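You operate a simulated robot arm through the tools that you are given. There is no shell and no other tool. Be economical: measure what you need, move in short steps, check, and stop when the job is done.

Carry out the task below with a simulated robot arm. There is one attempt and no reset: what you move stays moved.

TASK
Change the clogged strainer for a clean one with the same number.
Fine: shut its valve first, open it last, after latching; the old one goes in the short black tray.

It is judged by the outcome, as a careful person would: the job done as asked, and still so three seconds after it is handed in. It fails if anything else is knocked over, pushed out of place, dropped, spilled or broken.

THE ROBOT
A 7-joint arm with a two-finger parallel gripper, fixed in place. Base frame: the origin is at the foot of the arm, x ahead of it, y to its left, z up; the work surface is at about z = 0.004. Lengths are in m, angles in degrees, forces in N, time in s.
With the tool pointing down near the work surface it reaches from about 0.24 to 0.62 m from the base axis. Its first joint turns from -66.0 to 66.0 degrees. Payload 2.6 kg.
Tool frame: the origin (TCP) lies between the finger pads and is the grasp point; the fingertips stand 0.03 m ahead of it; z points along the fingers, y is the line along which they close. The gripper opens to 0.094 m. The fingers are 0.028 m wide and 0.01 m thick; the gripper's body (0.05 by 0.096 m) begins 0.055 m behind the TCP.
Orientation is that of the tool frame in the base frame, as a unit quaternion [x, y, z, w]. With the fingers straight down and closing along the base's y, the tool's x points along the base's -x, its y along +y and its z along -z.

THE INTERFACE
- The arm moves only by the tool send_rows. Its argument "motion" is a list of rows, each a list of 3 entries, a list of its own where there are three numbers: the opening, from 0 (shut) to 1 (fully open), then the shift along the base's x, y, z in units of 150 mm (1.0 is 150 mm), then the turn, a rotation vector about the base's x, y, z in units of 60 degrees (1.0 is 60 degrees). In form: [[fingers, [dx, dy, dz], [ax, ay, az]], ...]. A call has 1 to 10 rows; each row is the pose to reach, as a shift and turn from the pose commanded when the call began. A call with a number of a shift or a turn outside -1 to 1 is refused whole. A row lasts 0.2 s, in which the tool goes at most 0.05 m and 8.6 degrees; a call with a longer step from one row to the next is refused whole, and so is a gripper value outside its range. A pose out of reach is approached as far as the arm can. The call stops where the force on the tool passes 90 N (or 10 N more than at its start, if that is more) or the arm is blocked; 0.2 s more then pass. The fingers move at their own pace (about 0.072 m/s each) and stop on an object; they squeeze with about 30 N. The grip force told is the motor's: it shows also when the fingers shut on nothing. Time passes only in rows, and 0.2 s behind the last, so rows that repeat a pose let the fingers close. It gives the time, the measured TCP pose, the force on the tool (base axes), the opening and the grip force at its end, in the units of the frame above (readings bear some noise).
- Cameras (640 x 400 px; columns grow to the right, rows downward): "scene" is fixed at [0.0407, 0.429, 0.5743]; the picture's right is [-0.74, -0.67, 0.00], its down [-0.30, 0.34, -0.89] and it looks along [0.60, -0.66, -0.45] (base axes); focal length 316 px, centre (320, 200). "wrist" rides on the gripper at [-0.037, 0, -0.058] in the tool frame; the picture's right is [0.00, -1.00, 0.00], its down [0.97, 0.00, -0.24] and it looks along [0.24, 0.00, 0.97] (tool axes); focal length 218 px, centre (320, 200).
- capture(camera): a new picture of that camera. No time passes.
- point_at(camera, pixels): for up to 12 pixels [column, row] of the newest picture of that camera ("zoom" is the newest enlarged one), the place [x, y, z] in the base frame of the surface seen there, good to about 0.003 m. No time passes.
- close_up(camera, box): a new picture of the part [left, top, right, bottom] of that camera's present view, enlarged. No time passes.
- job_done(): hands the job in; it is judged then, once.

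Work in short steps. Measure before you move; look again where a grasp or a placing could have gone wrong, and mend it. You have 80 turns and 34 pictures in all, those below and enlarged ones among them. Open the gripper and draw the arm clear of the work before you hand the job in, unless the task says otherwise; then end with one line.

The tools are called as name(argument=value, ...) on one line, values as JSON. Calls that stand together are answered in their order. send_rows: Moves the arm, as the interface text tells. Its arguments: {"type":"object","properties":{"motion":{"type":"array"}},"required":["motion"]} The other tools are called the same way: capture (camera) takes a picture; point_at (camera, pixels) gives the place of the surface under pixels of a picture; close_up (camera, box) takes an enlarged picture of a part of a camera's view; job_done () hands the job in.

At the start:

```text
time: 0.0
tool_pos: [0.3273, -0.1516, 0.3614]
orientation: [0.0, 1.0, 0.0, 0.0]
ft_force: [0.1, -0.2, -1.1]
grip_width: 0.0939
grasp_force: 0.0
```

scene: 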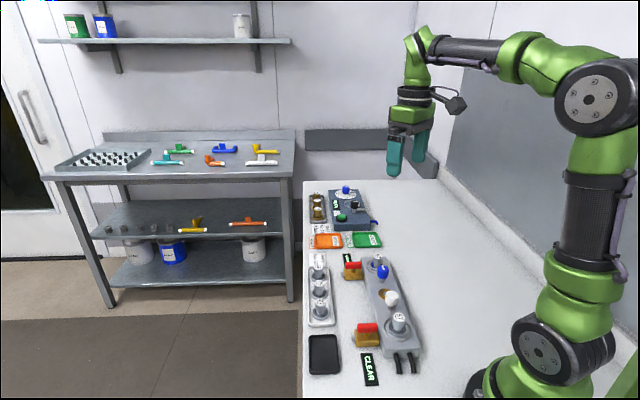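
wrist: 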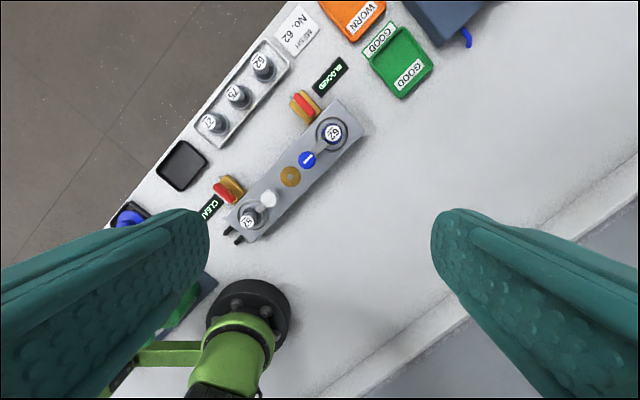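

I'll look closely at the housing and the trays first.

close_up(camera="scene", box=[300, 240, 430, 390])

close_up(camera="wrist", box=[110, 20, 390, 260])

close_up(camera="scene", box=[295, 175, 395, 255])

```text
2.67 times, centred on (365, 315) of scene
```

zoom: 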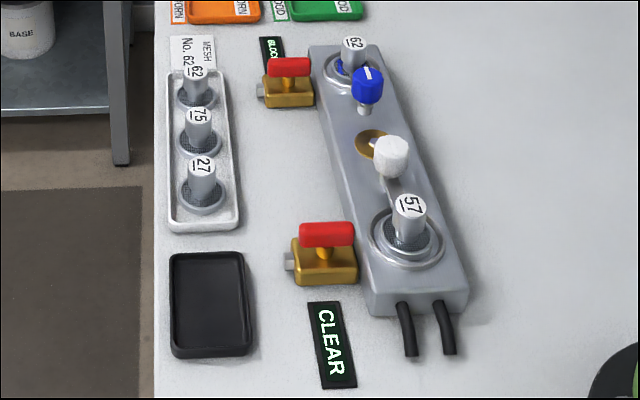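

```text
1.67 times, centred on (250, 140) of wrist
```

zoom: 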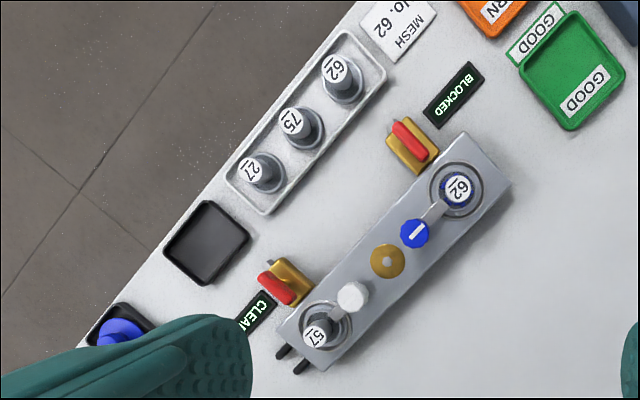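

```text
5.00 times, centred on (345, 215) of scene
```

zoom: 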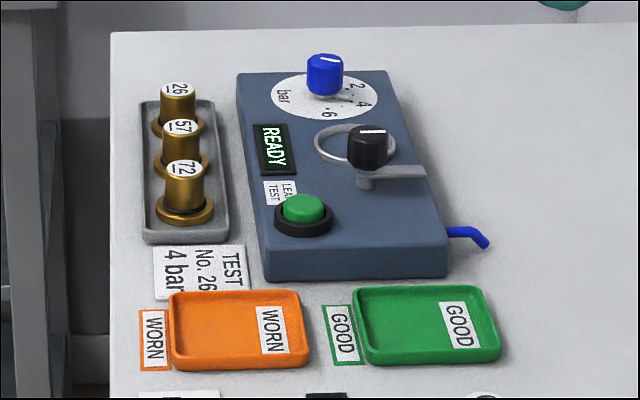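

The "BLOCKED" label is by strainer 62 (wrist 333,132). I'll measure the main points and look at the latch details.

point_at(camera="wrist", pixels=[[333, 133], [308, 160], [290, 177], [268, 198], [250, 219], [304, 105], [229, 187], [262, 62], [238, 95], [213, 122], [182, 166], [128, 215]])

close_up(camera="wrist", box=[270, 80, 370, 190])

close_up(camera="scene", box=[335, 245, 415, 295])

```text
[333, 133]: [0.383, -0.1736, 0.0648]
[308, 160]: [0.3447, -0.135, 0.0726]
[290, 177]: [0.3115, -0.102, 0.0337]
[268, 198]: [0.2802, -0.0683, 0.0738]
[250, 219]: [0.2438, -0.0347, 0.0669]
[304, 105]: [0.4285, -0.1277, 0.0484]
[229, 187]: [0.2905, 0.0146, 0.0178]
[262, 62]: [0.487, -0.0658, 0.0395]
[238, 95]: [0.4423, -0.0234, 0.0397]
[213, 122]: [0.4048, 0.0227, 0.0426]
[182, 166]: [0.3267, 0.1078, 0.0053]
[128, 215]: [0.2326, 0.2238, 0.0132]
```

```text
3.64 times, centred on (320, 135) of wrist
```

zoom: 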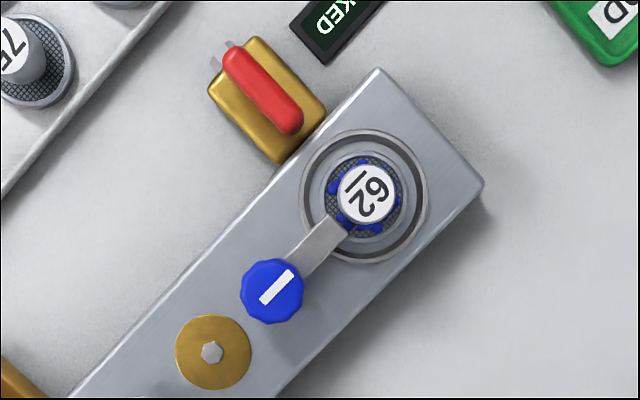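

```text
8.00 times, centred on (375, 270) of scene
```

zoom: 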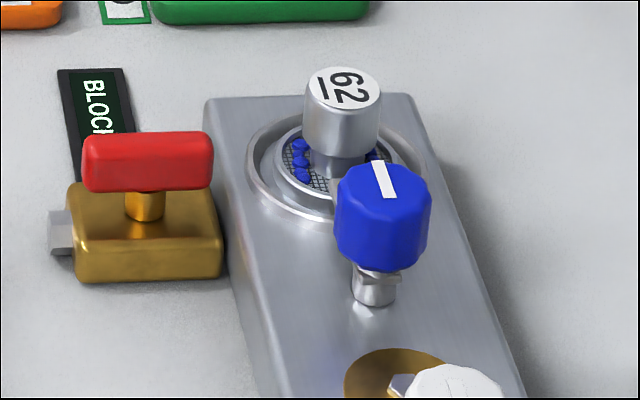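

The 62 strainer is clogged with blue grit. Next I check the black item at wrist (128,215), because the "short" black tray suggests there is another one. I move left for a better view.

send_rows(motion=[[1, [0, 0.3, 0.1], [0, 0, 0]], [1, [0, 0.6, 0.1], [0, 0, 0]], [1, [0, 0.9, 0.1], [0, 0, 0]], [1, [0, 1, 0.1], [0, 0, 0]]])

capture(camera="wrist")

```text
time: 1.0
tool_pos: [0.3275, -0.001, 0.3755]
orientation: [0.001, 1.0, 0.001, 0.0]
ft_force: [0.4, 0.0, -0.2]
grip_width: 0.0941
grasp_force: 0.0
```

```text
26 pictures are left
```

wrist: 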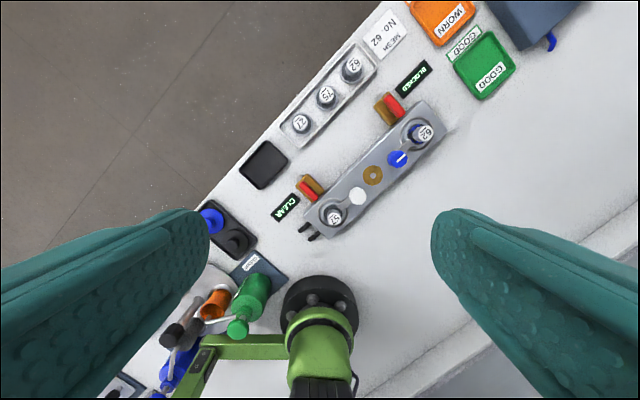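

The second black tray is longer and in use, so the short one is at (264,165), about [0.327, 0.108]. Now I move over the blocked valve with a 45° yaw so the fingers straddle its handle, and look.

send_rows(motion=[[1, [0.11, -0.15, -0.14], [0, 0, 0.125]], [1, [0.22, -0.3, -0.28], [0, 0, 0.25]], [1, [0.33, -0.45, -0.42], [0, 0, 0.375]], [1, [0.44, -0.6, -0.56], [0, 0, 0.5]], [1, [0.55, -0.75, -0.7], [0, 0, 0.625]], [1, [0.66, -0.86, -0.84], [0, 0, 0.75]]])

capture(camera="wrist")

```text
time: 2.4
tool_pos: [0.4267, -0.1294, 0.2499]
orientation: [-0.385, 0.923, 0.0, 0.0]
ft_force: [0.1, 0.9, 0.4]
grip_width: 0.0941
grasp_force: 0.0
```

```text
25 pictures are left
```

wrist: 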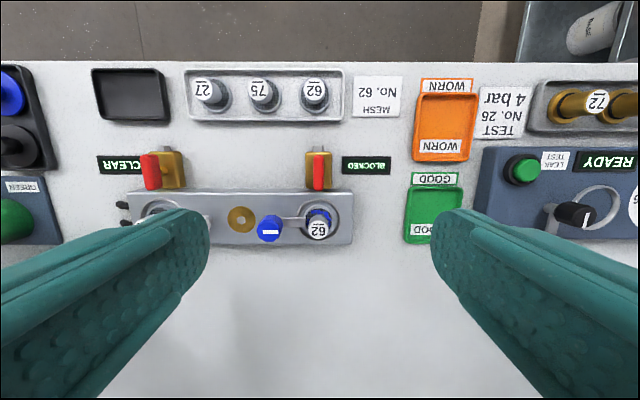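

The yaw is well aligned. Now I measure the valve, latch and strainer geometry.

close_up(camera="wrist", box=[180, 60, 380, 250])

point_at(camera="wrist", pixels=[[318, 154], [318, 186], [319, 170], [330, 170], [310, 183], [318, 230], [269, 229], [291, 230], [318, 212], [345, 225], [315, 88], [241, 219]])

```text
2.11 times, centred on (280, 155) of wrist
```

zoom: 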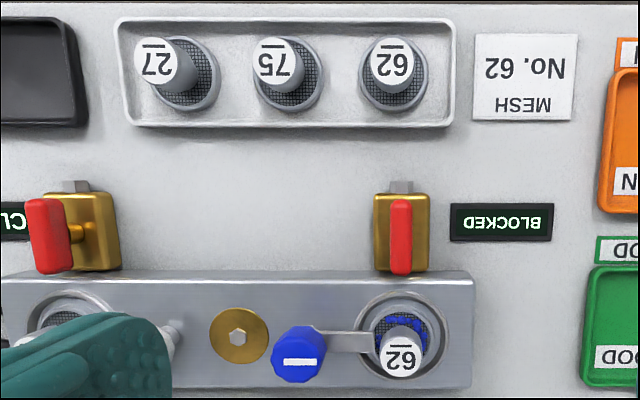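

```text
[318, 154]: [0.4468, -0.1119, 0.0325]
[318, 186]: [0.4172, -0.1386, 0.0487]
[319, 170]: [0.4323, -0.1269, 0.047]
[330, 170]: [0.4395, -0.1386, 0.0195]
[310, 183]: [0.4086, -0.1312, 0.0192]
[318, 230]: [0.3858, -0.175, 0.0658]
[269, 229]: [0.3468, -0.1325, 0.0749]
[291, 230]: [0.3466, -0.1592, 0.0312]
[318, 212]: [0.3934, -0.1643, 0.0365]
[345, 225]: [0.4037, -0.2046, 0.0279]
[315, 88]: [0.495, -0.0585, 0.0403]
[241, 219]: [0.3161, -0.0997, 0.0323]
```

point_at(camera="zoom", pixels=[[400, 206], [400, 220], [400, 238], [400, 256], [400, 268], [393, 238], [407, 238], [380, 230], [420, 265], [300, 345], [283, 360], [316, 375]])

```text
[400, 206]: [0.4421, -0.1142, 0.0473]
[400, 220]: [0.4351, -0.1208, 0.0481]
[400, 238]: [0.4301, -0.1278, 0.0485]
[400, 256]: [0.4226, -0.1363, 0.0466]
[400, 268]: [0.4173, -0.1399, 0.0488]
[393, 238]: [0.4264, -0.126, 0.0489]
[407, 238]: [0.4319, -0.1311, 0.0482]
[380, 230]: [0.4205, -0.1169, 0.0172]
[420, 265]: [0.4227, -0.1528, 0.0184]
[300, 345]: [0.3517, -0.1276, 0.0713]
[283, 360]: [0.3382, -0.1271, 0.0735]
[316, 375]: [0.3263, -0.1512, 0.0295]
```

The handle centre is about (0.4295, -0.127), 0.04 long, with its top at 0.0485. The block top is at about 0.031. I descend so the tips sit at about 0.036, just clear of the block.

send_rows(motion=[[0.5, [0.02, 0.016, -0.3], [0, 0, 0]], [0.5, [0.02, 0.016, -0.6], [0, 0, 0]], [0.5, [0.02, 0.016, -0.8], [0, 0, 0]], [0.5, [0.02, 0.016, -0.9], [0, 0, 0]]])

send_rows(motion=[[0.5, [0, 0, -0.15], [0, 0, 0]], [0.5, [0, 0, -0.32], [0, 0, 0]], [0.5, [0, 0, -0.32], [0, 0, 0]]])

capture(camera="wrist")

```text
time: 3.4
tool_pos: [0.4299, -0.1285, 0.1158]
orientation: [-0.383, 0.924, -0.001, 0.0]
ft_force: [0.2, -0.7, -0.6]
grip_width: 0.047
grasp_force: 0.0
```

```text
time: 4.2
tool_pos: [0.4293, -0.1291, 0.0672]
orientation: [-0.383, 0.924, 0.001, 0.0]
ft_force: [0.1, 0.2, -0.2]
grip_width: 0.0472
grasp_force: 0.0
```

```text
23 pictures are left
```

wrist: 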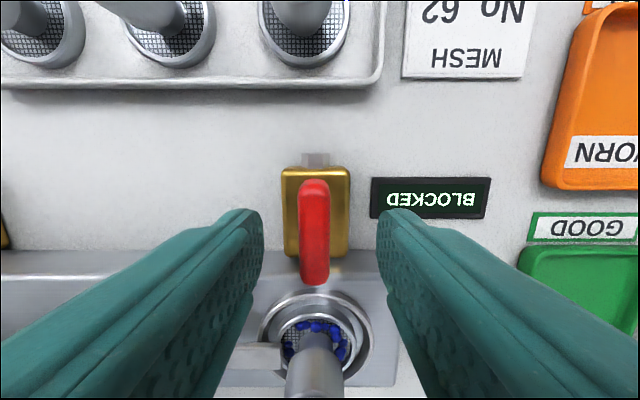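

The handle sits between the fingers, a bit left of centre (313 against 320). I shift 2 mm, lower slightly and close.

send_rows(motion=[[0.5, [-0.01, 0.014, -0.013], [0, 0, 0]], [0, [-0.01, 0.014, -0.013], [0, 0, 0]], [0, [-0.01, 0.014, -0.013], [0, 0, 0]], [0, [-0.01, 0.014, -0.013], [0, 0, 0]]])

```text
time: 5.2
tool_pos: [0.4274, -0.1274, 0.0662]
orientation: [-0.383, 0.924, -0.001, 0.001]
ft_force: [8.3, -2.8, -6.9]
grip_width: 0.0128
grasp_force: 45.6
```

The handle is gripped at 12.8 mm. I turn clockwise by 16° as a test.

send_rows(motion=[[0, [0, 0, 0], [0, 0, -0.07]], [0, [0, 0, 0], [0, 0, -0.14]], [0, [0, 0, 0], [0, 0, -0.21]], [0, [0, 0, 0], [0, 0, -0.28]]])

```text
time: 6.2
tool_pos: [0.4277, -0.1268, 0.0659]
orientation: [-0.243, 0.97, 0.0, 0.0]
ft_force: [11.4, -5.5, -7.3]
grip_width: 0.0128
grasp_force: 45.1
```

It turns freely with the width unchanged, so I continue.

send_rows(motion=[[0, [0, 0, 0], [0, 0, -0.13]], [0, [0, 0, 0], [0, 0, -0.26]], [0, [0, 0, 0], [0, 0, -0.39]], [0, [0, 0, 0], [0, 0, -0.52]], [0, [0, 0, 0], [0, 0, -0.65]], [0, [0, 0, 0], [0, 0, -0.78]], [0, [0, 0, 0], [0, 0, -0.91]], [0, [0, 0, 0], [0, 0, -1.0]]])

capture(camera="wrist")

```text
time: 8.0
tool_pos: [0.4287, -0.1265, 0.0657]
orientation: [0.275, 0.961, 0.0, 0.0]
ft_force: [11.2, -4.7, -2.3]
grip_width: 0.0128
grasp_force: 44.8
```

```text
22 pictures are left
```

wrist: 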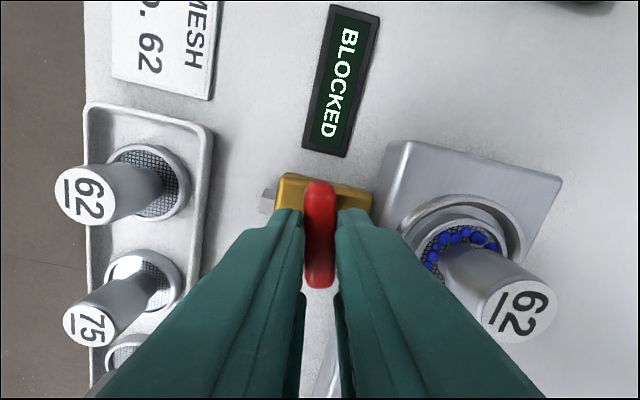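

The handle follows and is now about 77° from open. I finish the remaining 13°.

send_rows(motion=[[0, [0, 0, 0], [0, 0, -0.12]], [0, [0, 0, 0], [0, 0, -0.23]], [0, [0, 0, 0], [0, 0, -0.23]]])

```text
time: 8.8
tool_pos: [0.429, -0.1267, 0.0657]
orientation: [0.388, 0.922, 0.0, 0.001]
ft_force: [14.3, -6.8, -3.8]
grip_width: 0.0131
grasp_force: 44.8
```

The valve is turned 90°. I open a little and rise.

send_rows(motion=[[0.35, [0, 0, 0], [0, 0, 0]], [0.35, [0, 0, 0], [0, 0, 0]], [0.35, [0, 0, 0.2], [0, 0, 0]], [0.35, [0, 0, 0.5], [0, 0, 0]], [0.35, [0, 0, 0.8], [0, 0, 0]]])

capture(camera="wrist")

```text
time: 10.0
tool_pos: [0.4287, -0.1275, 0.1873]
orientation: [0.387, 0.922, 0.0, 0.001]
ft_force: [0.0, -0.2, 0.6]
grip_width: 0.0327
grasp_force: 0.0
```

```text
21 pictures are left
```

wrist: 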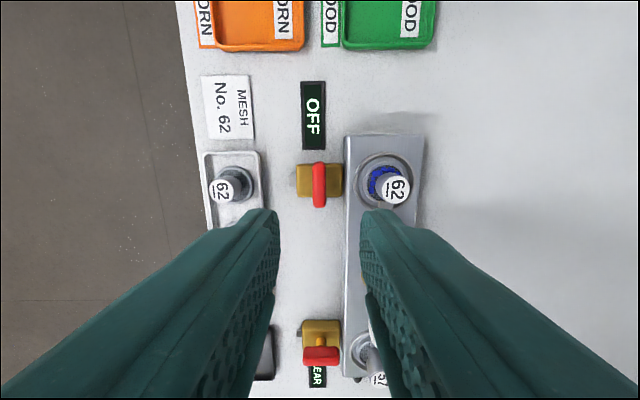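

The panel shows "OFF", so the valve is shut. Next I move over the blue latch knob at about (0.3457, -0.1335).

send_rows(motion=[[0.55, [-0.25, -0.02, 0], [0, 0, 0]], [0.55, [-0.5, -0.04, 0], [0, 0, 0]], [0.55, [-0.553, -0.042, -0.2], [0, 0, 0]], [0.55, [-0.553, -0.042, -0.4], [0, 0, 0]], [0.55, [-0.553, -0.042, -0.4], [0, 0, 0]]])

capture(camera="wrist")

```text
time: 11.2
tool_pos: [0.345, -0.1326, 0.1256]
orientation: [0.388, 0.922, 0.0, 0.001]
ft_force: [-0.2, -0.7, 0.3]
grip_width: 0.0515
grasp_force: 0.0
```

```text
20 pictures are left
```

wrist: 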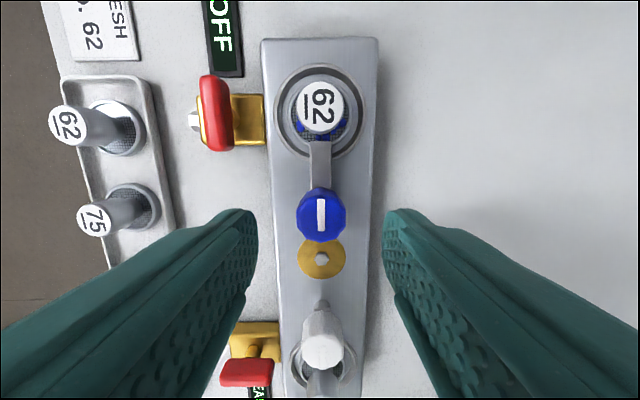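

The knob is centred at (320,215). I descend to z≈0.08 and grip it.

send_rows(motion=[[0.55, [0.003, -0.005, -0.15], [0, 0, 0]], [0.55, [0.003, -0.005, -0.3], [0, 0, 0]], [0, [0.003, -0.005, -0.3], [0, 0, 0]], [0, [0.003, -0.005, -0.3], [0, 0, 0]], [0, [0.003, -0.005, -0.3], [0, 0, 0]]])

send_rows(motion=[[0, [0, 0, 0], [0, 0, 0.1]], [0, [0, 0, 0], [0, 0, 0.2]], [0, [0, 0, 0], [0, 0, 0.3]]])

capture(camera="wrist")

```text
time: 12.4
tool_pos: [0.3454, -0.1334, 0.082]
orientation: [0.388, 0.922, 0.0, 0.0]
ft_force: [-4.4, -2.8, 0.1]
grip_width: 0.0274
grasp_force: 44.7
```

```text
time: 13.2
tool_pos: [0.3471, -0.1333, 0.0806]
orientation: [0.239, 0.971, 0.001, 0.0]
ft_force: [4.4, 3.9, -1.2]
grip_width: 0.0271
grasp_force: 45.2
```

```text
19 pictures are left
```

wrist: 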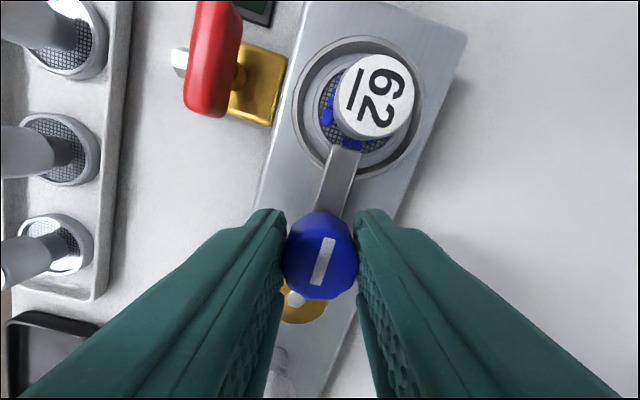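

The tool turned 17° but the white line did not: it is still along the arm, so counter-clockwise is blocked. I test clockwise.

send_rows(motion=[[0, [0, 0, 0], [0, 0, -0.12]], [0, [0, 0, 0], [0, 0, -0.24]], [0, [0, 0, 0], [0, 0, -0.36]], [0, [0, 0, 0], [0, 0, -0.48]], [0, [0, 0, 0], [0, 0, -0.6]]])

capture(camera="wrist")

```text
time: 14.4
tool_pos: [0.3446, -0.1339, 0.0808]
orientation: [0.528, 0.849, -0.002, -0.001]
ft_force: [-14.1, -1.3, 10.7]
grip_width: 0.0268
grasp_force: 45.2
```

```text
18 pictures are left
```

wrist: 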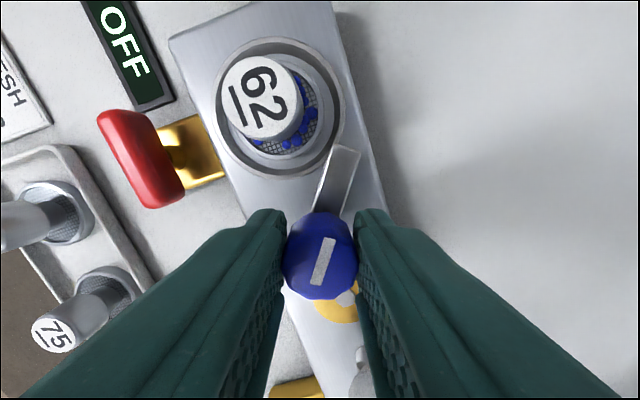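

Clockwise works: the arm has swung about 36°. I continue.

send_rows(motion=[[0, [0, 0, 0], [0, 0, -0.13]], [0, [0, 0, 0], [0, 0, -0.26]], [0, [0, 0, 0], [0, 0, -0.39]], [0, [0, 0, 0], [0, 0, -0.52]], [0, [0, 0, 0], [0, 0, -0.65]], [0, [0, 0, 0], [0, 0, -0.78]], [0, [0, 0, 0], [0, 0, -0.9]]])

capture(camera="wrist")

```text
time: 16.0
tool_pos: [0.3418, -0.133, 0.0801]
orientation: [0.857, 0.516, -0.004, -0.004]
ft_force: [-47.1, -4.4, 30.3]
grip_width: 0.0267
grasp_force: 45.2
```

```text
17 pictures are left
```

wrist: 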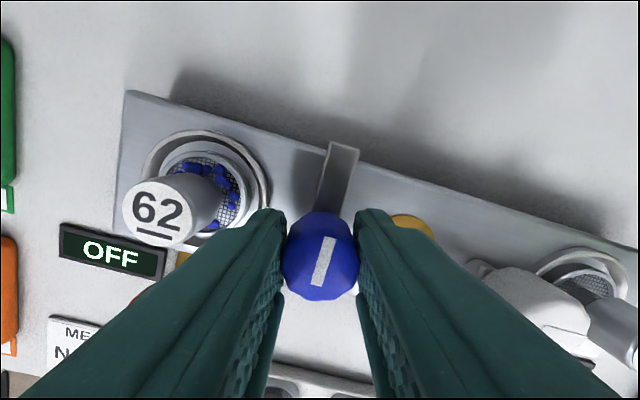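

The latch arm is now perpendicular and clear of the strainer. I release, rise, and turn back toward -45° yaw.

send_rows(motion=[[0.5, [0, 0, 0], [0, 0, 0]], [0.5, [0, 0, 0], [0, 0, 0]], [0.5, [0, 0, 0.2], [0, 0, 0]], [0.5, [0, 0, 0.5], [0, 0, 0.14]], [0.5, [0, 0, 0.5], [0, 0, 0.28]], [0.5, [0, 0, 0.5], [0, 0, 0.42]], [0.5, [0, 0, 0.5], [0, 0, 0.56]], [0.5, [0, 0, 0.5], [0, 0, 0.7]], [0.5, [0, 0, 0.5], [0, 0, 0.84]], [0.5, [0, 0, 0.5], [0, 0, 0.97]]])

send_rows(motion=[[0.5, [0.13, -0.13, 0], [0, 0, 0.12]], [0.5, [0.26, -0.26, 0], [0, 0, 0.235]], [0.5, [0.26, -0.26, 0], [0, 0, 0.235]]])

capture(camera="wrist")

```text
time: 18.2
tool_pos: [0.3449, -0.1334, 0.1576]
orientation: [0.495, 0.869, -0.001, 0.0]
ft_force: [-0.5, 0.9, 0.0]
grip_width: 0.0469
grasp_force: 0.1
```

```text
time: 19.0
tool_pos: [0.3852, -0.1734, 0.1572]
orientation: [0.384, 0.923, -0.001, 0.0]
ft_force: [0.2, 0.9, 0.3]
grip_width: 0.0468
grasp_force: 0.0
```

```text
16 pictures are left
```

wrist: 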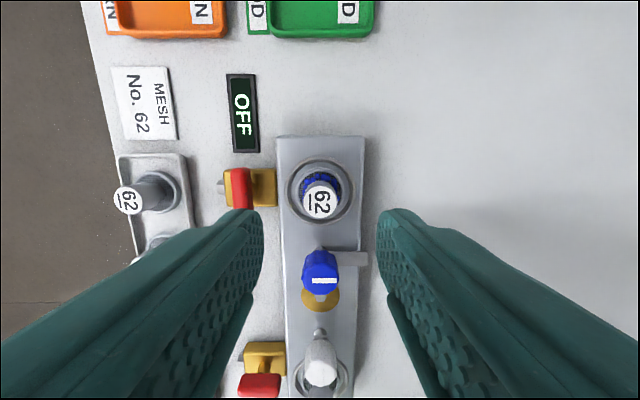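

The latch is clear and the 62 cap (320,201) is right on the tool axis. I descend to z≈0.075 and grip the cap.

send_rows(motion=[[0.5, [0, 0, -0.25], [0, 0, 0]], [0.5, [0, 0, -0.45], [0, 0, 0]], [0.5, [0, 0, -0.55], [0, 0, 0]], [0, [0, 0, -0.55], [0, 0, 0]], [0, [0, 0, -0.55], [0, 0, 0]], [0, [0, 0, -0.55], [0, 0, 0]]])

```text
time: 20.4
tool_pos: [0.3864, -0.1724, 0.0721]
orientation: [0.385, 0.923, -0.001, 0.0]
ft_force: [1.4, 0.0, 0.3]
grip_width: 0.0236
grasp_force: 30.3
```

It is gripped at 23.6 mm with little side force. I lift straight up slowly and check.

send_rows(motion=[[0, [0, 0, 0.05], [0, 0, 0]], [0, [0, 0, 0.12], [0, 0, 0]], [0, [0, 0, 0.25], [0, 0, 0]], [0, [0, 0, 0.45], [0, 0, 0]], [0, [0, 0, 0.7], [0, 0, 0]], [0, [0, 0, 0.7], [0, 0, 0]]])

capture(camera="scene")

```text
time: 21.8
tool_pos: [0.3847, -0.1735, 0.1794]
orientation: [0.385, 0.923, -0.001, 0.0]
ft_force: [0.2, -0.7, -2.1]
grip_width: 0.0238
grasp_force: 30.7
```

```text
15 pictures are left
```

scene: 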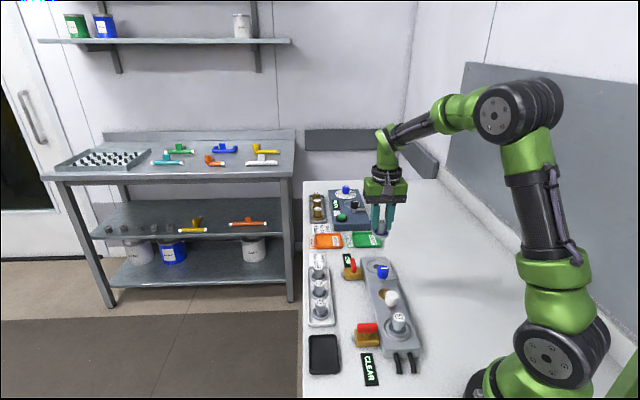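

close_up(camera="scene", box=[345, 180, 425, 300])

```text
3.33 times, centred on (385, 240) of scene
```

zoom: 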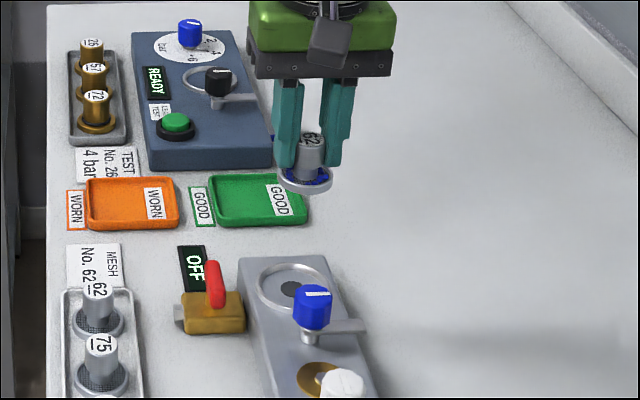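

The clogged strainer is held. I carry it over the short black tray at about (0.327, 0.108), keeping height.

send_rows(motion=[[0, [-0.06, 0.3, 0.05], [0, 0, 0]], [0, [-0.12, 0.6, 0.05], [0, 0, 0]], [0, [-0.2, 0.9, 0.05], [0, 0, 0]], [0, [-0.22, 1.0, 0.05], [0, 0, 0]]])

send_rows(motion=[[0, [-0.06, 0.3, 0], [0, 0, 0]], [0, [-0.12, 0.6, 0], [0, 0, 0]], [0, [-0.17, 0.87, 0], [0, 0, 0]], [0, [-0.17, 0.87, 0], [0, 0, 0]]])

capture(camera="wrist")

```text
time: 22.8
tool_pos: [0.3515, -0.0212, 0.1861]
orientation: [0.384, 0.923, 0.0, 0.0]
ft_force: [-0.6, 0.8, -1.9]
grip_width: 0.0232
grasp_force: 29.9
```

```text
time: 23.8
tool_pos: [0.3264, 0.1073, 0.1867]
orientation: [0.386, 0.923, 0.0, 0.0]
ft_force: [-0.7, -0.2, -0.6]
grip_width: 0.0238
grasp_force: 29.6
```

```text
13 pictures are left
```

wrist: 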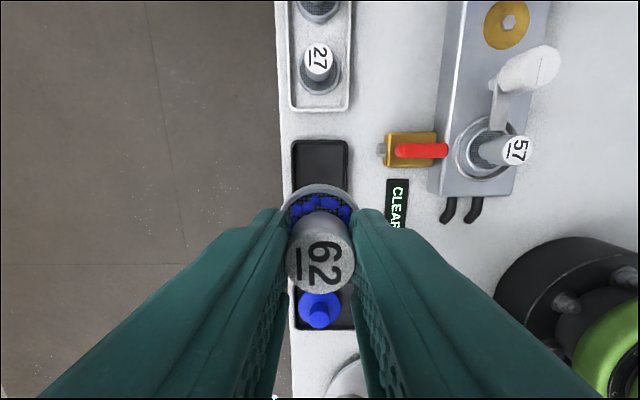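

point_at(camera="wrist", pixels=[[320, 142], [295, 160], [346, 160], [320, 160], [346, 183], [297, 183], [333, 178], [340, 325]])

point_at(camera="scene", pixels=[[311, 338], [339, 337], [310, 372], [341, 372], [325, 355]])

```text
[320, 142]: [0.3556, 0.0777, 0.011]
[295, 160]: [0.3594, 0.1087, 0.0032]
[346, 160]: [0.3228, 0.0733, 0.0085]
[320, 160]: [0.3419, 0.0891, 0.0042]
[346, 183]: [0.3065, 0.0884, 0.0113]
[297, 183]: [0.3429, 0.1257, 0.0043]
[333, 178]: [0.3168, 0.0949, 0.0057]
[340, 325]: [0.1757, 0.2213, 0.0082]
```

```text
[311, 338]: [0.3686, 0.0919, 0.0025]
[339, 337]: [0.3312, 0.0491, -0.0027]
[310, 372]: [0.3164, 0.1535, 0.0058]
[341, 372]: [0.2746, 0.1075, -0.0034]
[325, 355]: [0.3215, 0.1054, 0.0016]
```

The tray centre is about (0.3246, 0.1025), and it is wider along the other axis. I turn 90° so the fingers open along the tray's long side.

send_rows(motion=[[0, [-0.012, -0.03, 0], [0, 0, 0.14]], [0, [-0.012, -0.03, 0], [0, 0, 0.28]], [0, [-0.012, -0.03, 0], [0, 0, 0.42]], [0, [-0.012, -0.03, 0], [0, 0, 0.56]], [0, [-0.012, -0.03, 0], [0, 0, 0.7]], [0, [-0.012, -0.03, 0], [0, 0, 0.84]], [0, [-0.012, -0.03, 0], [0, 0, 0.98]]])

send_rows(motion=[[0, [0, 0, 0], [0, 0, 0.14]], [0, [0, 0, 0], [0, 0, 0.28]], [0, [0, 0, 0], [0, 0, 0.42]], [0, [0, 0, -0.2], [0, 0, 0.525]], [0, [0, 0, -0.4], [0, 0, 0.525]], [0, [0, 0, -0.55], [0, 0, 0.525]], [0, [0, 0, -0.55], [0, 0, 0.525]]])

capture(camera="wrist")

```text
time: 25.4
tool_pos: [0.3258, 0.1033, 0.1868]
orientation: [-0.119, 0.993, 0.0, 0.0]
ft_force: [-0.3, -0.4, -0.3]
grip_width: 0.0236
grasp_force: 29.9
```

```text
time: 27.0
tool_pos: [0.3248, 0.1044, 0.1029]
orientation: [-0.383, 0.924, 0.0, 0.0]
ft_force: [0.1, 1.0, -1.6]
grip_width: 0.0233
grasp_force: 29.9
```

```text
12 pictures are left
```

wrist: 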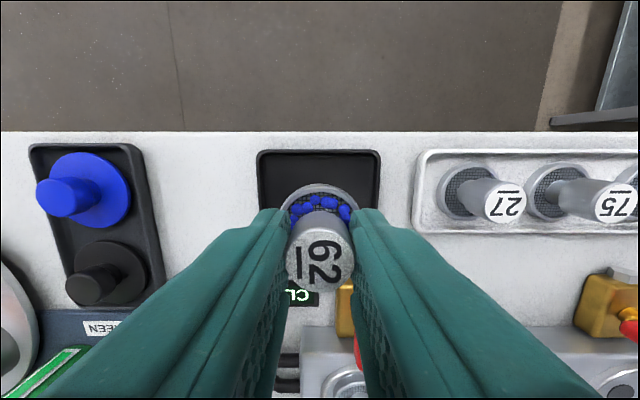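

The tray is centred under the strainer. I lower it to near the floor and watch the force.

send_rows(motion=[[0, [0, 0, -0.15], [0, 0, 0]], [0, [0, 0, -0.28], [0, 0, 0]], [0, [0, 0, -0.35], [0, 0, 0]], [0, [0, 0, -0.38], [0, 0, 0]], [0, [0, 0, -0.38], [0, 0, 0]]])

close_up(camera="scene", box=[290, 300, 400, 400])

```text
time: 28.2
tool_pos: [0.3265, 0.1058, 0.0483]
orientation: [-0.384, 0.923, 0.0, 0.006]
ft_force: [6.4, 13.5, 31.6]
grip_width: 0.0234
grasp_force: 30.1
```

```text
4.00 times, centred on (345, 350) of scene
```

zoom: 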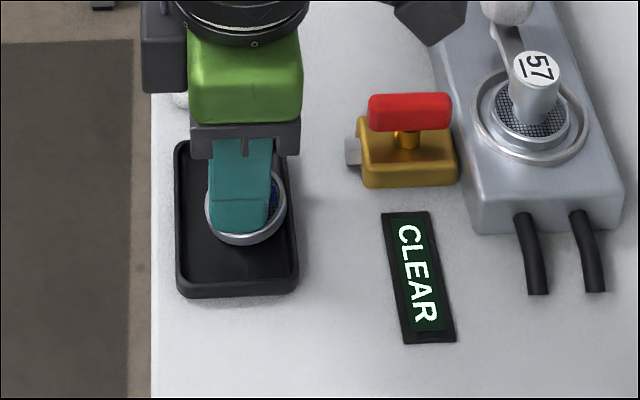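

It makes contact at 0.048, and in the close-up the flange overlaps the tray's right rim (287,190). I lift 8 mm, shift about 5 mm toward the table edge and lower again.

send_rows(motion=[[0, [0, 0, 0.06], [0, 0, 0]], [0, [0.025, 0.025, 0.06], [0, 0, 0]], [0, [0.025, 0.025, 0.06], [0, 0, 0]], [0, [0.025, 0.025, 0.03], [0, 0, 0]], [0, [0.025, 0.025, 0.01], [0, 0, 0]], [0, [0.025, 0.025, 0.01], [0, 0, 0]]])

close_up(camera="scene", box=[300, 320, 360, 390])

```text
time: 29.6
tool_pos: [0.3293, 0.1081, 0.0479]
orientation: [-0.383, 0.924, -0.001, 0.0]
ft_force: [-4.8, -2.3, 18.9]
grip_width: 0.0238
grasp_force: 30.3
```

```text
5.71 times, centred on (330, 355) of scene
```

zoom: 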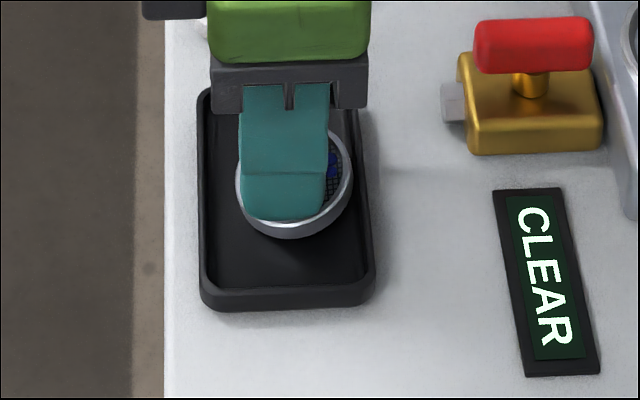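

It is inside the tray and resting on the floor: the cap top at about 0.042 matches the spares. I release and rise.

send_rows(motion=[[0.45, [0, 0, 0.005], [0, 0, 0]], [0.45, [0, 0, 0.005], [0, 0, 0]], [0.45, [0, 0, 0.1], [0, 0, 0]], [0.45, [0, 0, 0.35], [0, 0, 0]], [0.45, [0, 0, 0.65], [0, 0, 0]], [0.45, [0, 0, 0.9], [0, 0, 0]]])

close_up(camera="scene", box=[295, 250, 405, 390])

```text
time: 31.0
tool_pos: [0.3264, 0.107, 0.1836]
orientation: [-0.382, 0.924, 0.001, -0.001]
ft_force: [-0.1, 0.1, 0.2]
grip_width: 0.0422
grasp_force: 0.0
```

```text
2.86 times, centred on (350, 320) of scene
```

zoom: 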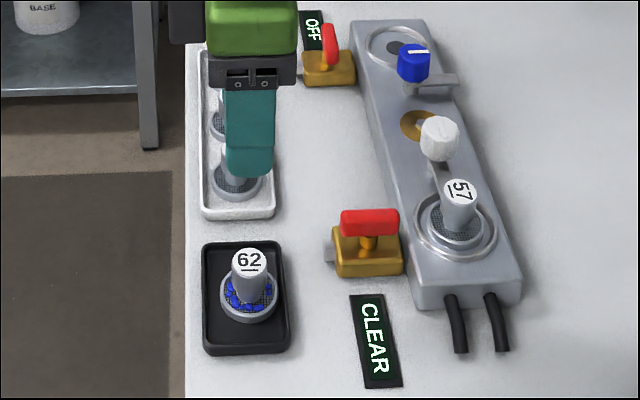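

The old strainer stands upright in the short tray. Now I move over the spare 62, around (0.49, -0.062).

send_rows(motion=[[0.45, [0.2, -0.2, 0], [0, 0, 0]], [0.45, [0.4, -0.4, 0], [0, 0, 0]], [0.45, [0.6, -0.6, 0], [0, 0, 0]], [0.45, [0.8, -0.8, 0], [0, 0, 0]], [0.45, [1, -1, 0], [0, 0, 0]]])

send_rows(motion=[[0.45, [0.08, -0.12, -0.1], [0, 0, 0]], [0.45, [0.08, -0.12, -0.2], [0, 0, 0]], [0.45, [0.08, -0.12, -0.3], [0, 0, 0]], [0.45, [0.08, -0.12, -0.3], [0, 0, 0]]])

capture(camera="wrist")

```text
time: 32.2
tool_pos: [0.4777, -0.0436, 0.1841]
orientation: [-0.383, 0.924, -0.001, -0.001]
ft_force: [-0.3, -0.2, 0.4]
grip_width: 0.0423
grasp_force: 0.1
```

```text
time: 33.2
tool_pos: [0.4901, -0.0602, 0.1369]
orientation: [-0.383, 0.924, 0.0, 0.0]
ft_force: [-0.4, -0.1, -0.1]
grip_width: 0.0422
grasp_force: 0.1
```

```text
8 pictures are left
```

wrist: 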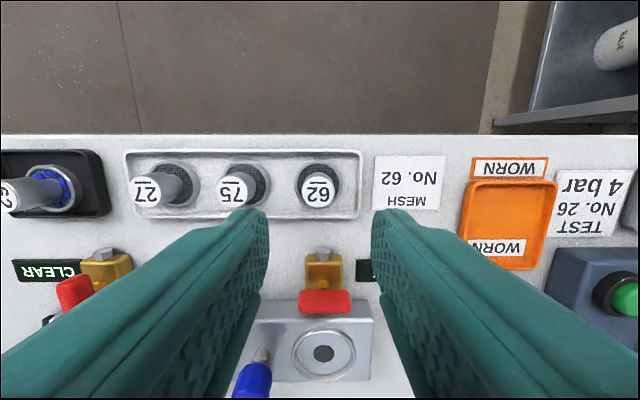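

point_at(camera="wrist", pixels=[[318, 180], [318, 189], [318, 198], [310, 189], [327, 189], [322, 353], [304, 353], [340, 353], [322, 333], [322, 372]])

```text
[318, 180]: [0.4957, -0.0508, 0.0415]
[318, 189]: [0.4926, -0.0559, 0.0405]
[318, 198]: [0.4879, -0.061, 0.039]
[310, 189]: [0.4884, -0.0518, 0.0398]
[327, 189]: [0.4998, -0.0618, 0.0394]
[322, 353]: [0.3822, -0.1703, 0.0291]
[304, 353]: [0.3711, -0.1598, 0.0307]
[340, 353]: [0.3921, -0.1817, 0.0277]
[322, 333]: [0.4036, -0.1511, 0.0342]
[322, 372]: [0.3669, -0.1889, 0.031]
```

The spare's cap centre is (0.4926, -0.0562), top at 0.040. I descend to z≈0.046, the same grip height as on the old one, and close.

send_rows(motion=[[0.45, [0.017, 0.028, -0.1], [0, 0, 0]], [0.45, [0.017, 0.028, -0.3], [0, 0, 0]], [0.45, [0.017, 0.028, -0.5], [0, 0, 0]], [0.45, [0.017, 0.028, -0.6], [0, 0, 0]], [0, [0.017, 0.028, -0.605], [0, 0, 0]], [0, [0.017, 0.028, -0.605], [0, 0, 0]], [0, [0.017, 0.028, -0.605], [0, 0, 0]]])

send_rows(motion=[[0, [0, 0, 0.1], [0, 0, 0]], [0, [0, 0, 0.25], [0, 0, 0]], [0, [0, 0, 0.5], [0, 0, 0]], [0, [0, 0, 0.75], [0, 0, 0]], [0, [0, 0, 0.75], [0, 0, 0]]])

```text
time: 34.8
tool_pos: [0.4929, -0.0559, 0.0474]
orientation: [-0.383, 0.924, 0.0, 0.0]
ft_force: [0.0, 0.1, 1.0]
grip_width: 0.0235
grasp_force: 30.0
```

```text
time: 36.0
tool_pos: [0.4925, -0.0556, 0.1596]
orientation: [-0.384, 0.923, 0.0, 0.001]
ft_force: [-0.7, -0.4, -0.5]
grip_width: 0.0235
grasp_force: 29.4
```

It is held. I carry it over the housing at (0.385, -0.173).

send_rows(motion=[[0, [-0.18, -0.196, 0], [0, 0, 0]], [0, [-0.36, -0.392, 0], [0, 0, 0]], [0, [-0.54, -0.588, 0], [0, 0, 0]], [0, [-0.717, -0.783, 0], [0, 0, 0]], [0, [-0.717, -0.783, -0.25], [0, 0, 0]], [0, [-0.717, -0.783, -0.4], [0, 0, 0]], [0, [-0.717, -0.783, -0.4], [0, 0, 0]]])

capture(camera="wrist")

```text
time: 37.6
tool_pos: [0.3854, -0.1743, 0.0993]
orientation: [-0.383, 0.924, 0.0, 0.0]
ft_force: [-0.9, 1.0, -0.2]
grip_width: 0.0236
grasp_force: 30.0
```

```text
7 pictures are left
```

wrist: 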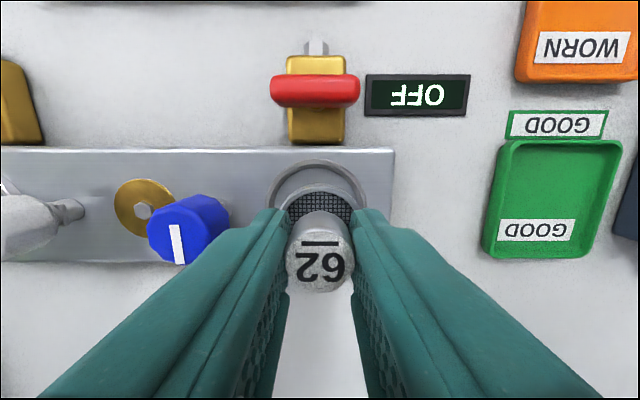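

The ring centre is within 1 mm of the tool axis. I lower it to the seat slowly.

send_rows(motion=[[0, [-0.003, 0.007, -0.08], [0, 0, 0]], [0, [-0.003, 0.007, -0.13], [0, 0, 0]], [0, [-0.003, 0.007, -0.16], [0, 0, 0]], [0, [-0.003, 0.007, -0.18], [0, 0, 0]], [0, [-0.003, 0.007, -0.18], [0, 0, 0]]])

```text
time: 38.8
tool_pos: [0.3861, -0.1734, 0.074]
orientation: [-0.382, 0.924, 0.0, 0.002]
ft_force: [-5.9, 2.9, 18.1]
grip_width: 0.0235
grasp_force: 30.0
```

It makes contact at z=0.074, about the expected seated height. I release with a small opening, rise and inspect.

send_rows(motion=[[0.38, [0, 0, 0.005], [0, 0, 0]], [0.38, [0, 0, 0.005], [0, 0, 0]], [0.38, [0, 0, 0.1], [0, 0, 0]], [0.38, [0, 0, 0.3], [0, 0, 0]], [0.38, [0, 0, 0.55], [0, 0, 0]], [0.38, [0, 0, 0.55], [0, 0, 0]]])

close_up(camera="scene", box=[335, 245, 415, 295])

point_at(camera="zoom", pixels=[[345, 85], [360, 85], [300, 165], [365, 215], [285, 190], [385, 180]])

```text
time: 40.2
tool_pos: [0.3853, -0.1717, 0.1559]
orientation: [-0.382, 0.924, -0.001, 0.0]
ft_force: [0.0, 0.2, 0.3]
grip_width: 0.036
grasp_force: 0.0
```

```text
8.00 times, centred on (375, 270) of scene
```

zoom: 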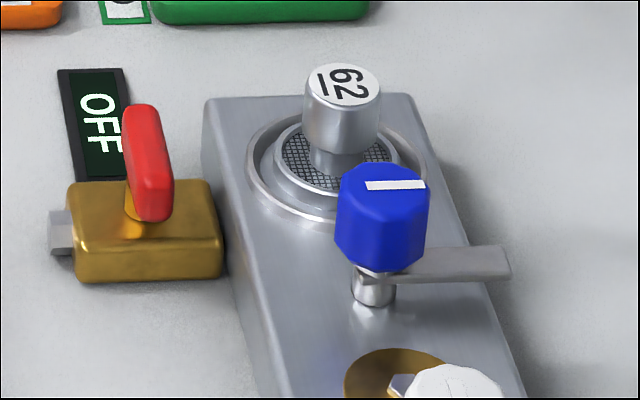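

```text
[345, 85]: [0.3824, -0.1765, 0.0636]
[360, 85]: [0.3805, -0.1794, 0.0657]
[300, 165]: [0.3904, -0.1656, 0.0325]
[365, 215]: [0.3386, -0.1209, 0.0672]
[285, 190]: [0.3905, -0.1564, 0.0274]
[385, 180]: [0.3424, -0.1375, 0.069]
```

The new 62 looks seated, perhaps 1 mm high at most. I press the cap gently with shut fingers to make sure.

send_rows(motion=[[0, [0, -0.01, -0.1], [0, 0, 0]], [0, [0, -0.01, -0.25], [0, 0, 0]], [0, [0, -0.01, -0.34], [0, 0, 0]], [0, [0, -0.01, -0.38], [0, 0, 0]], [0, [0, -0.01, -0.4], [0, 0, 0]], [0, [0, -0.01, -0.41], [0, 0, 0]], [0, [0, -0.01, -0.41], [0, 0, 0]]])

```text
time: 41.8
tool_pos: [0.3871, -0.1754, 0.0949]
orientation: [-0.383, 0.924, -0.001, 0.001]
ft_force: [-7.0, 3.0, 27.7]
grip_width: 0.0003
grasp_force: 30.0
```

It is seated, with the cap top at 0.065. I rise and turn back to -45° yaw over the blue knob.

send_rows(motion=[[0, [0, 0, 0.2], [0, 0, 0]], [0.55, [0, 0, 0.4], [0, 0, 0]], [0.55, [-0.05, 0.05, 0.4], [0, 0, -0.14]], [0.55, [-0.1, 0.1, 0.4], [0, 0, -0.28]], [0.55, [-0.15, 0.15, 0.4], [0, 0, -0.42]], [0.55, [-0.2, 0.2, 0.4], [0, 0, -0.56]], [0.55, [-0.25, 0.25, 0.4], [0, 0, -0.7]], [0.55, [-0.265, 0.265, 0.4], [0, 0, -0.84]], [0.55, [-0.265, 0.265, 0.4], [0, 0, -0.98]]])

send_rows(motion=[[0.55, [0, 0, 0], [0, 0, -0.14]], [0.55, [0, 0, 0], [0, 0, -0.28]], [0.55, [0, 0, 0], [0, 0, -0.42]], [0.55, [0, 0, 0], [0, 0, -0.52]], [0.55, [0, 0, 0], [0, 0, -0.52]]])

```text
time: 43.8
tool_pos: [0.3441, -0.1337, 0.1534]
orientation: [0.122, 0.993, 0.0, 0.0]
ft_force: [-0.1, -0.6, 0.3]
grip_width: 0.0516
grasp_force: 0.0
```

```text
time: 45.0
tool_pos: [0.346, -0.1349, 0.1532]
orientation: [0.383, 0.924, -0.001, -0.001]
ft_force: [0.3, 0.8, 0.4]
grip_width: 0.0518
grasp_force: 0.1
```

point_at(camera="zoom", pixels=[[430, 258], [460, 258], [490, 256], [380, 255], [385, 262]])

```text
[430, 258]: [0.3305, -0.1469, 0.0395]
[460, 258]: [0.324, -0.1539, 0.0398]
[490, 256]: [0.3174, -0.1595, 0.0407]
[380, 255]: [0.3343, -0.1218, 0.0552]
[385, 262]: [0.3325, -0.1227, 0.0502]
```

The arm top is at z=0.040, so tips at 0.05 clear it. I descend, grip the knob and turn counter-clockwise.

send_rows(motion=[[0.55, [0, 0.008, -0.15], [0, 0, 0]], [0.55, [0, 0.008, -0.35], [0, 0, 0]], [0.55, [0, 0.008, -0.482], [0, 0, 0]], [0.55, [0, 0.008, -0.482], [0, 0, 0]], [0, [0, 0.008, -0.482], [0, 0, 0]], [0, [0, 0.008, -0.482], [0, 0, 0]], [0, [0, 0.008, -0.482], [0, 0, 0]]])

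send_rows(motion=[[0, [0, 0, 0], [0, 0, 0.12]], [0, [0, 0, 0], [0, 0, 0.24]], [0, [0, 0, 0], [0, 0, 0.36]], [0, [0, 0, 0], [0, 0, 0.48]], [0, [0, 0, 0], [0, 0, 0.6]], [0, [0, 0, 0], [0, 0, 0.72]], [0, [0, 0, 0], [0, 0, 0.84]], [0, [0, 0, 0], [0, 0, 0.96]]])

send_rows(motion=[[0, [0, 0, 0], [0, 0, 0.12]], [0, [0, 0, 0], [0, 0, 0.24]], [0, [0, 0, 0], [0, 0, 0.36]], [0, [0, 0, 0], [0, 0, 0.48]], [0, [0, 0, 0], [0, 0, 0.58]]])

capture(camera="wrist")

```text
time: 46.6
tool_pos: [0.3444, -0.1336, 0.0818]
orientation: [0.383, 0.924, 0.0, -0.001]
ft_force: [0.9, 0.3, -6.7]
grip_width: 0.0276
grasp_force: 44.8
```

```text
time: 48.4
tool_pos: [0.3477, -0.1296, 0.0827]
orientation: [-0.113, 0.994, 0.003, 0.002]
ft_force: [18.2, 23.7, -10.4]
grip_width: 0.0275
grasp_force: 45.2
```

```text
time: 49.6
tool_pos: [0.3437, -0.1279, 0.0805]
orientation: [-0.404, 0.915, 0.004, 0.0]
ft_force: [-7.9, 35.1, 17.2]
grip_width: 0.0278
grasp_force: 45.3
```

```text
5 pictures are left
```

wrist: 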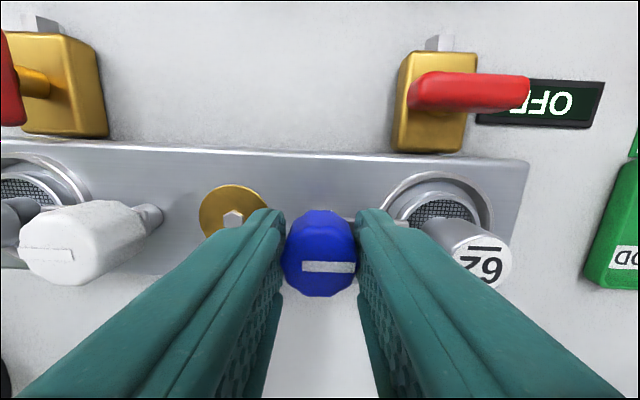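

The white line and arm now point at the strainer (arm at 395,222). I release, rise and verify.

send_rows(motion=[[0.45, [0, 0, 0], [0, 0, 0]], [0.45, [0, 0, 0], [0, 0, 0]], [0.45, [0, 0, 0.15], [0, 0, 0]], [0.45, [0, 0, 0.4], [0, 0, 0]], [0.45, [0, 0, 0.6], [0, 0, 0]], [0.45, [0, 0, 0.6], [0, 0, 0]]])

capture(camera="wrist")

```text
time: 51.0
tool_pos: [0.3459, -0.1331, 0.1725]
orientation: [-0.402, 0.916, 0.0, 0.0]
ft_force: [-0.3, 0.7, 0.1]
grip_width: 0.0424
grasp_force: 0.0
```

```text
4 pictures are left
```

wrist: 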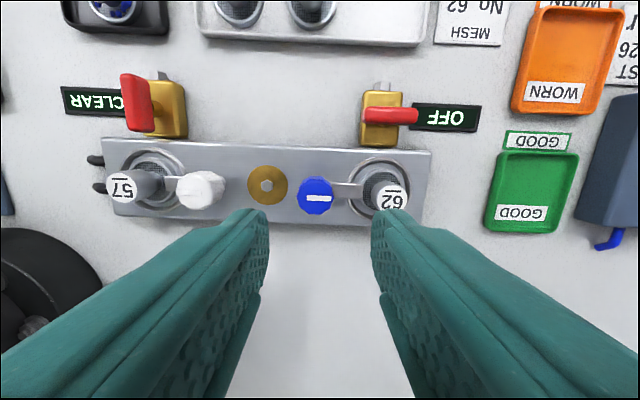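

It is latched: the arm overlaps the flange in line with the block. Now I go to the valve at (0.429, -0.127) with -45° yaw.

send_rows(motion=[[0.5, [0.08, 0.005, 0], [0, 0, -0.14]], [0.5, [0.16, 0.01, 0], [0, 0, -0.28]], [0.5, [0.24, 0.015, 0], [0, 0, -0.42]], [0.5, [0.32, 0.02, 0], [0, 0, -0.56]], [0.5, [0.4, 0.025, 0], [0, 0, -0.7]], [0.5, [0.48, 0.03, 0], [0, 0, -0.84]], [0.5, [0.553, 0.04, 0], [0, 0, -0.98]]])

send_rows(motion=[[0.4, [0, 0, -0.05], [0, 0, -0.14]], [0.4, [0, 0, -0.1], [0, 0, -0.28]], [0.4, [0, 0, -0.2], [0, 0, -0.42]], [0.4, [0, 0, -0.3], [0, 0, -0.56]], [0.4, [0, 0, -0.4], [0, 0, -0.56]], [0.4, [0, 0, -0.4], [0, 0, -0.56]]])

capture(camera="wrist")

```text
time: 52.6
tool_pos: [0.4284, -0.127, 0.1722]
orientation: [0.1, 0.995, 0.0, 0.0]
ft_force: [0.3, -0.4, 0.6]
grip_width: 0.0468
grasp_force: 0.1
```

```text
time: 54.0
tool_pos: [0.4289, -0.1266, 0.1113]
orientation: [0.383, 0.924, 0.001, 0.0]
ft_force: [-0.1, 0.1, -0.3]
grip_width: 0.0376
grasp_force: 0.0
```

```text
3 pictures are left
```

wrist: 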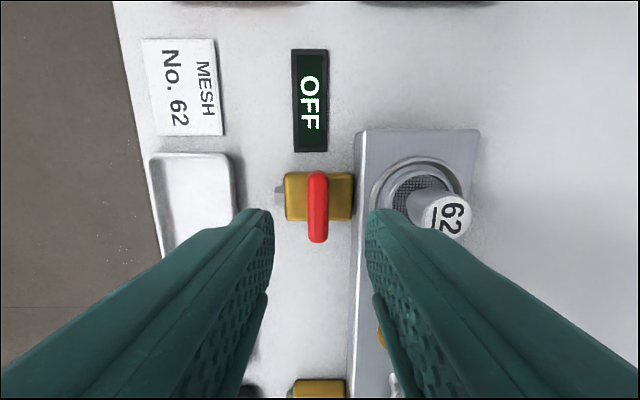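

The handle is centred at (317,207). I descend, grip and turn counter-clockwise.

send_rows(motion=[[0.37, [0, 0, -0.12], [0, 0, 0]], [0.37, [0, 0, -0.24], [0, 0, 0]], [0.37, [0, 0, -0.302], [0, 0, 0]], [0.37, [0, 0, -0.302], [0, 0, 0]], [0, [0, 0, -0.302], [0, 0, 0]], [0, [0, 0, -0.302], [0, 0, 0]], [0, [0, 0, -0.302], [0, 0, 0]]])

send_rows(motion=[[0, [0, 0, 0], [0, 0, 0.12]], [0, [0, 0, 0], [0, 0, 0.24]], [0, [0, 0, 0], [0, 0, 0.36]], [0, [0, 0, 0], [0, 0, 0.48]], [0, [0, 0, 0], [0, 0, 0.6]], [0, [0, 0, 0], [0, 0, 0.72]], [0, [0, 0, 0], [0, 0, 0.84]], [0, [0, 0, 0], [0, 0, 0.96]]])

send_rows(motion=[[0, [0, 0, 0], [0, 0, 0.12]], [0, [0, 0, 0], [0, 0, 0.24]], [0, [0, 0, 0], [0, 0, 0.36]], [0, [0, 0, 0], [0, 0, 0.48]], [0, [0, 0, 0], [0, 0, 0.55]], [0, [0, 0, 0], [0, 0, 0.55]]])

```text
time: 55.6
tool_pos: [0.4293, -0.1258, 0.0654]
orientation: [0.382, 0.924, 0.001, 0.0]
ft_force: [8.9, 3.8, -7.0]
grip_width: 0.0127
grasp_force: 44.9
```

```text
time: 57.4
tool_pos: [0.4285, -0.1273, 0.0659]
orientation: [-0.113, 0.994, -0.001, 0.001]
ft_force: [26.5, 6.0, -19.3]
grip_width: 0.0129
grasp_force: 45.1
```

```text
time: 58.8
tool_pos: [0.4276, -0.1261, 0.0656]
orientation: [-0.388, 0.922, 0.0, 0.001]
ft_force: [23.9, 7.3, -20.6]
grip_width: 0.0129
grasp_force: 45.4
```

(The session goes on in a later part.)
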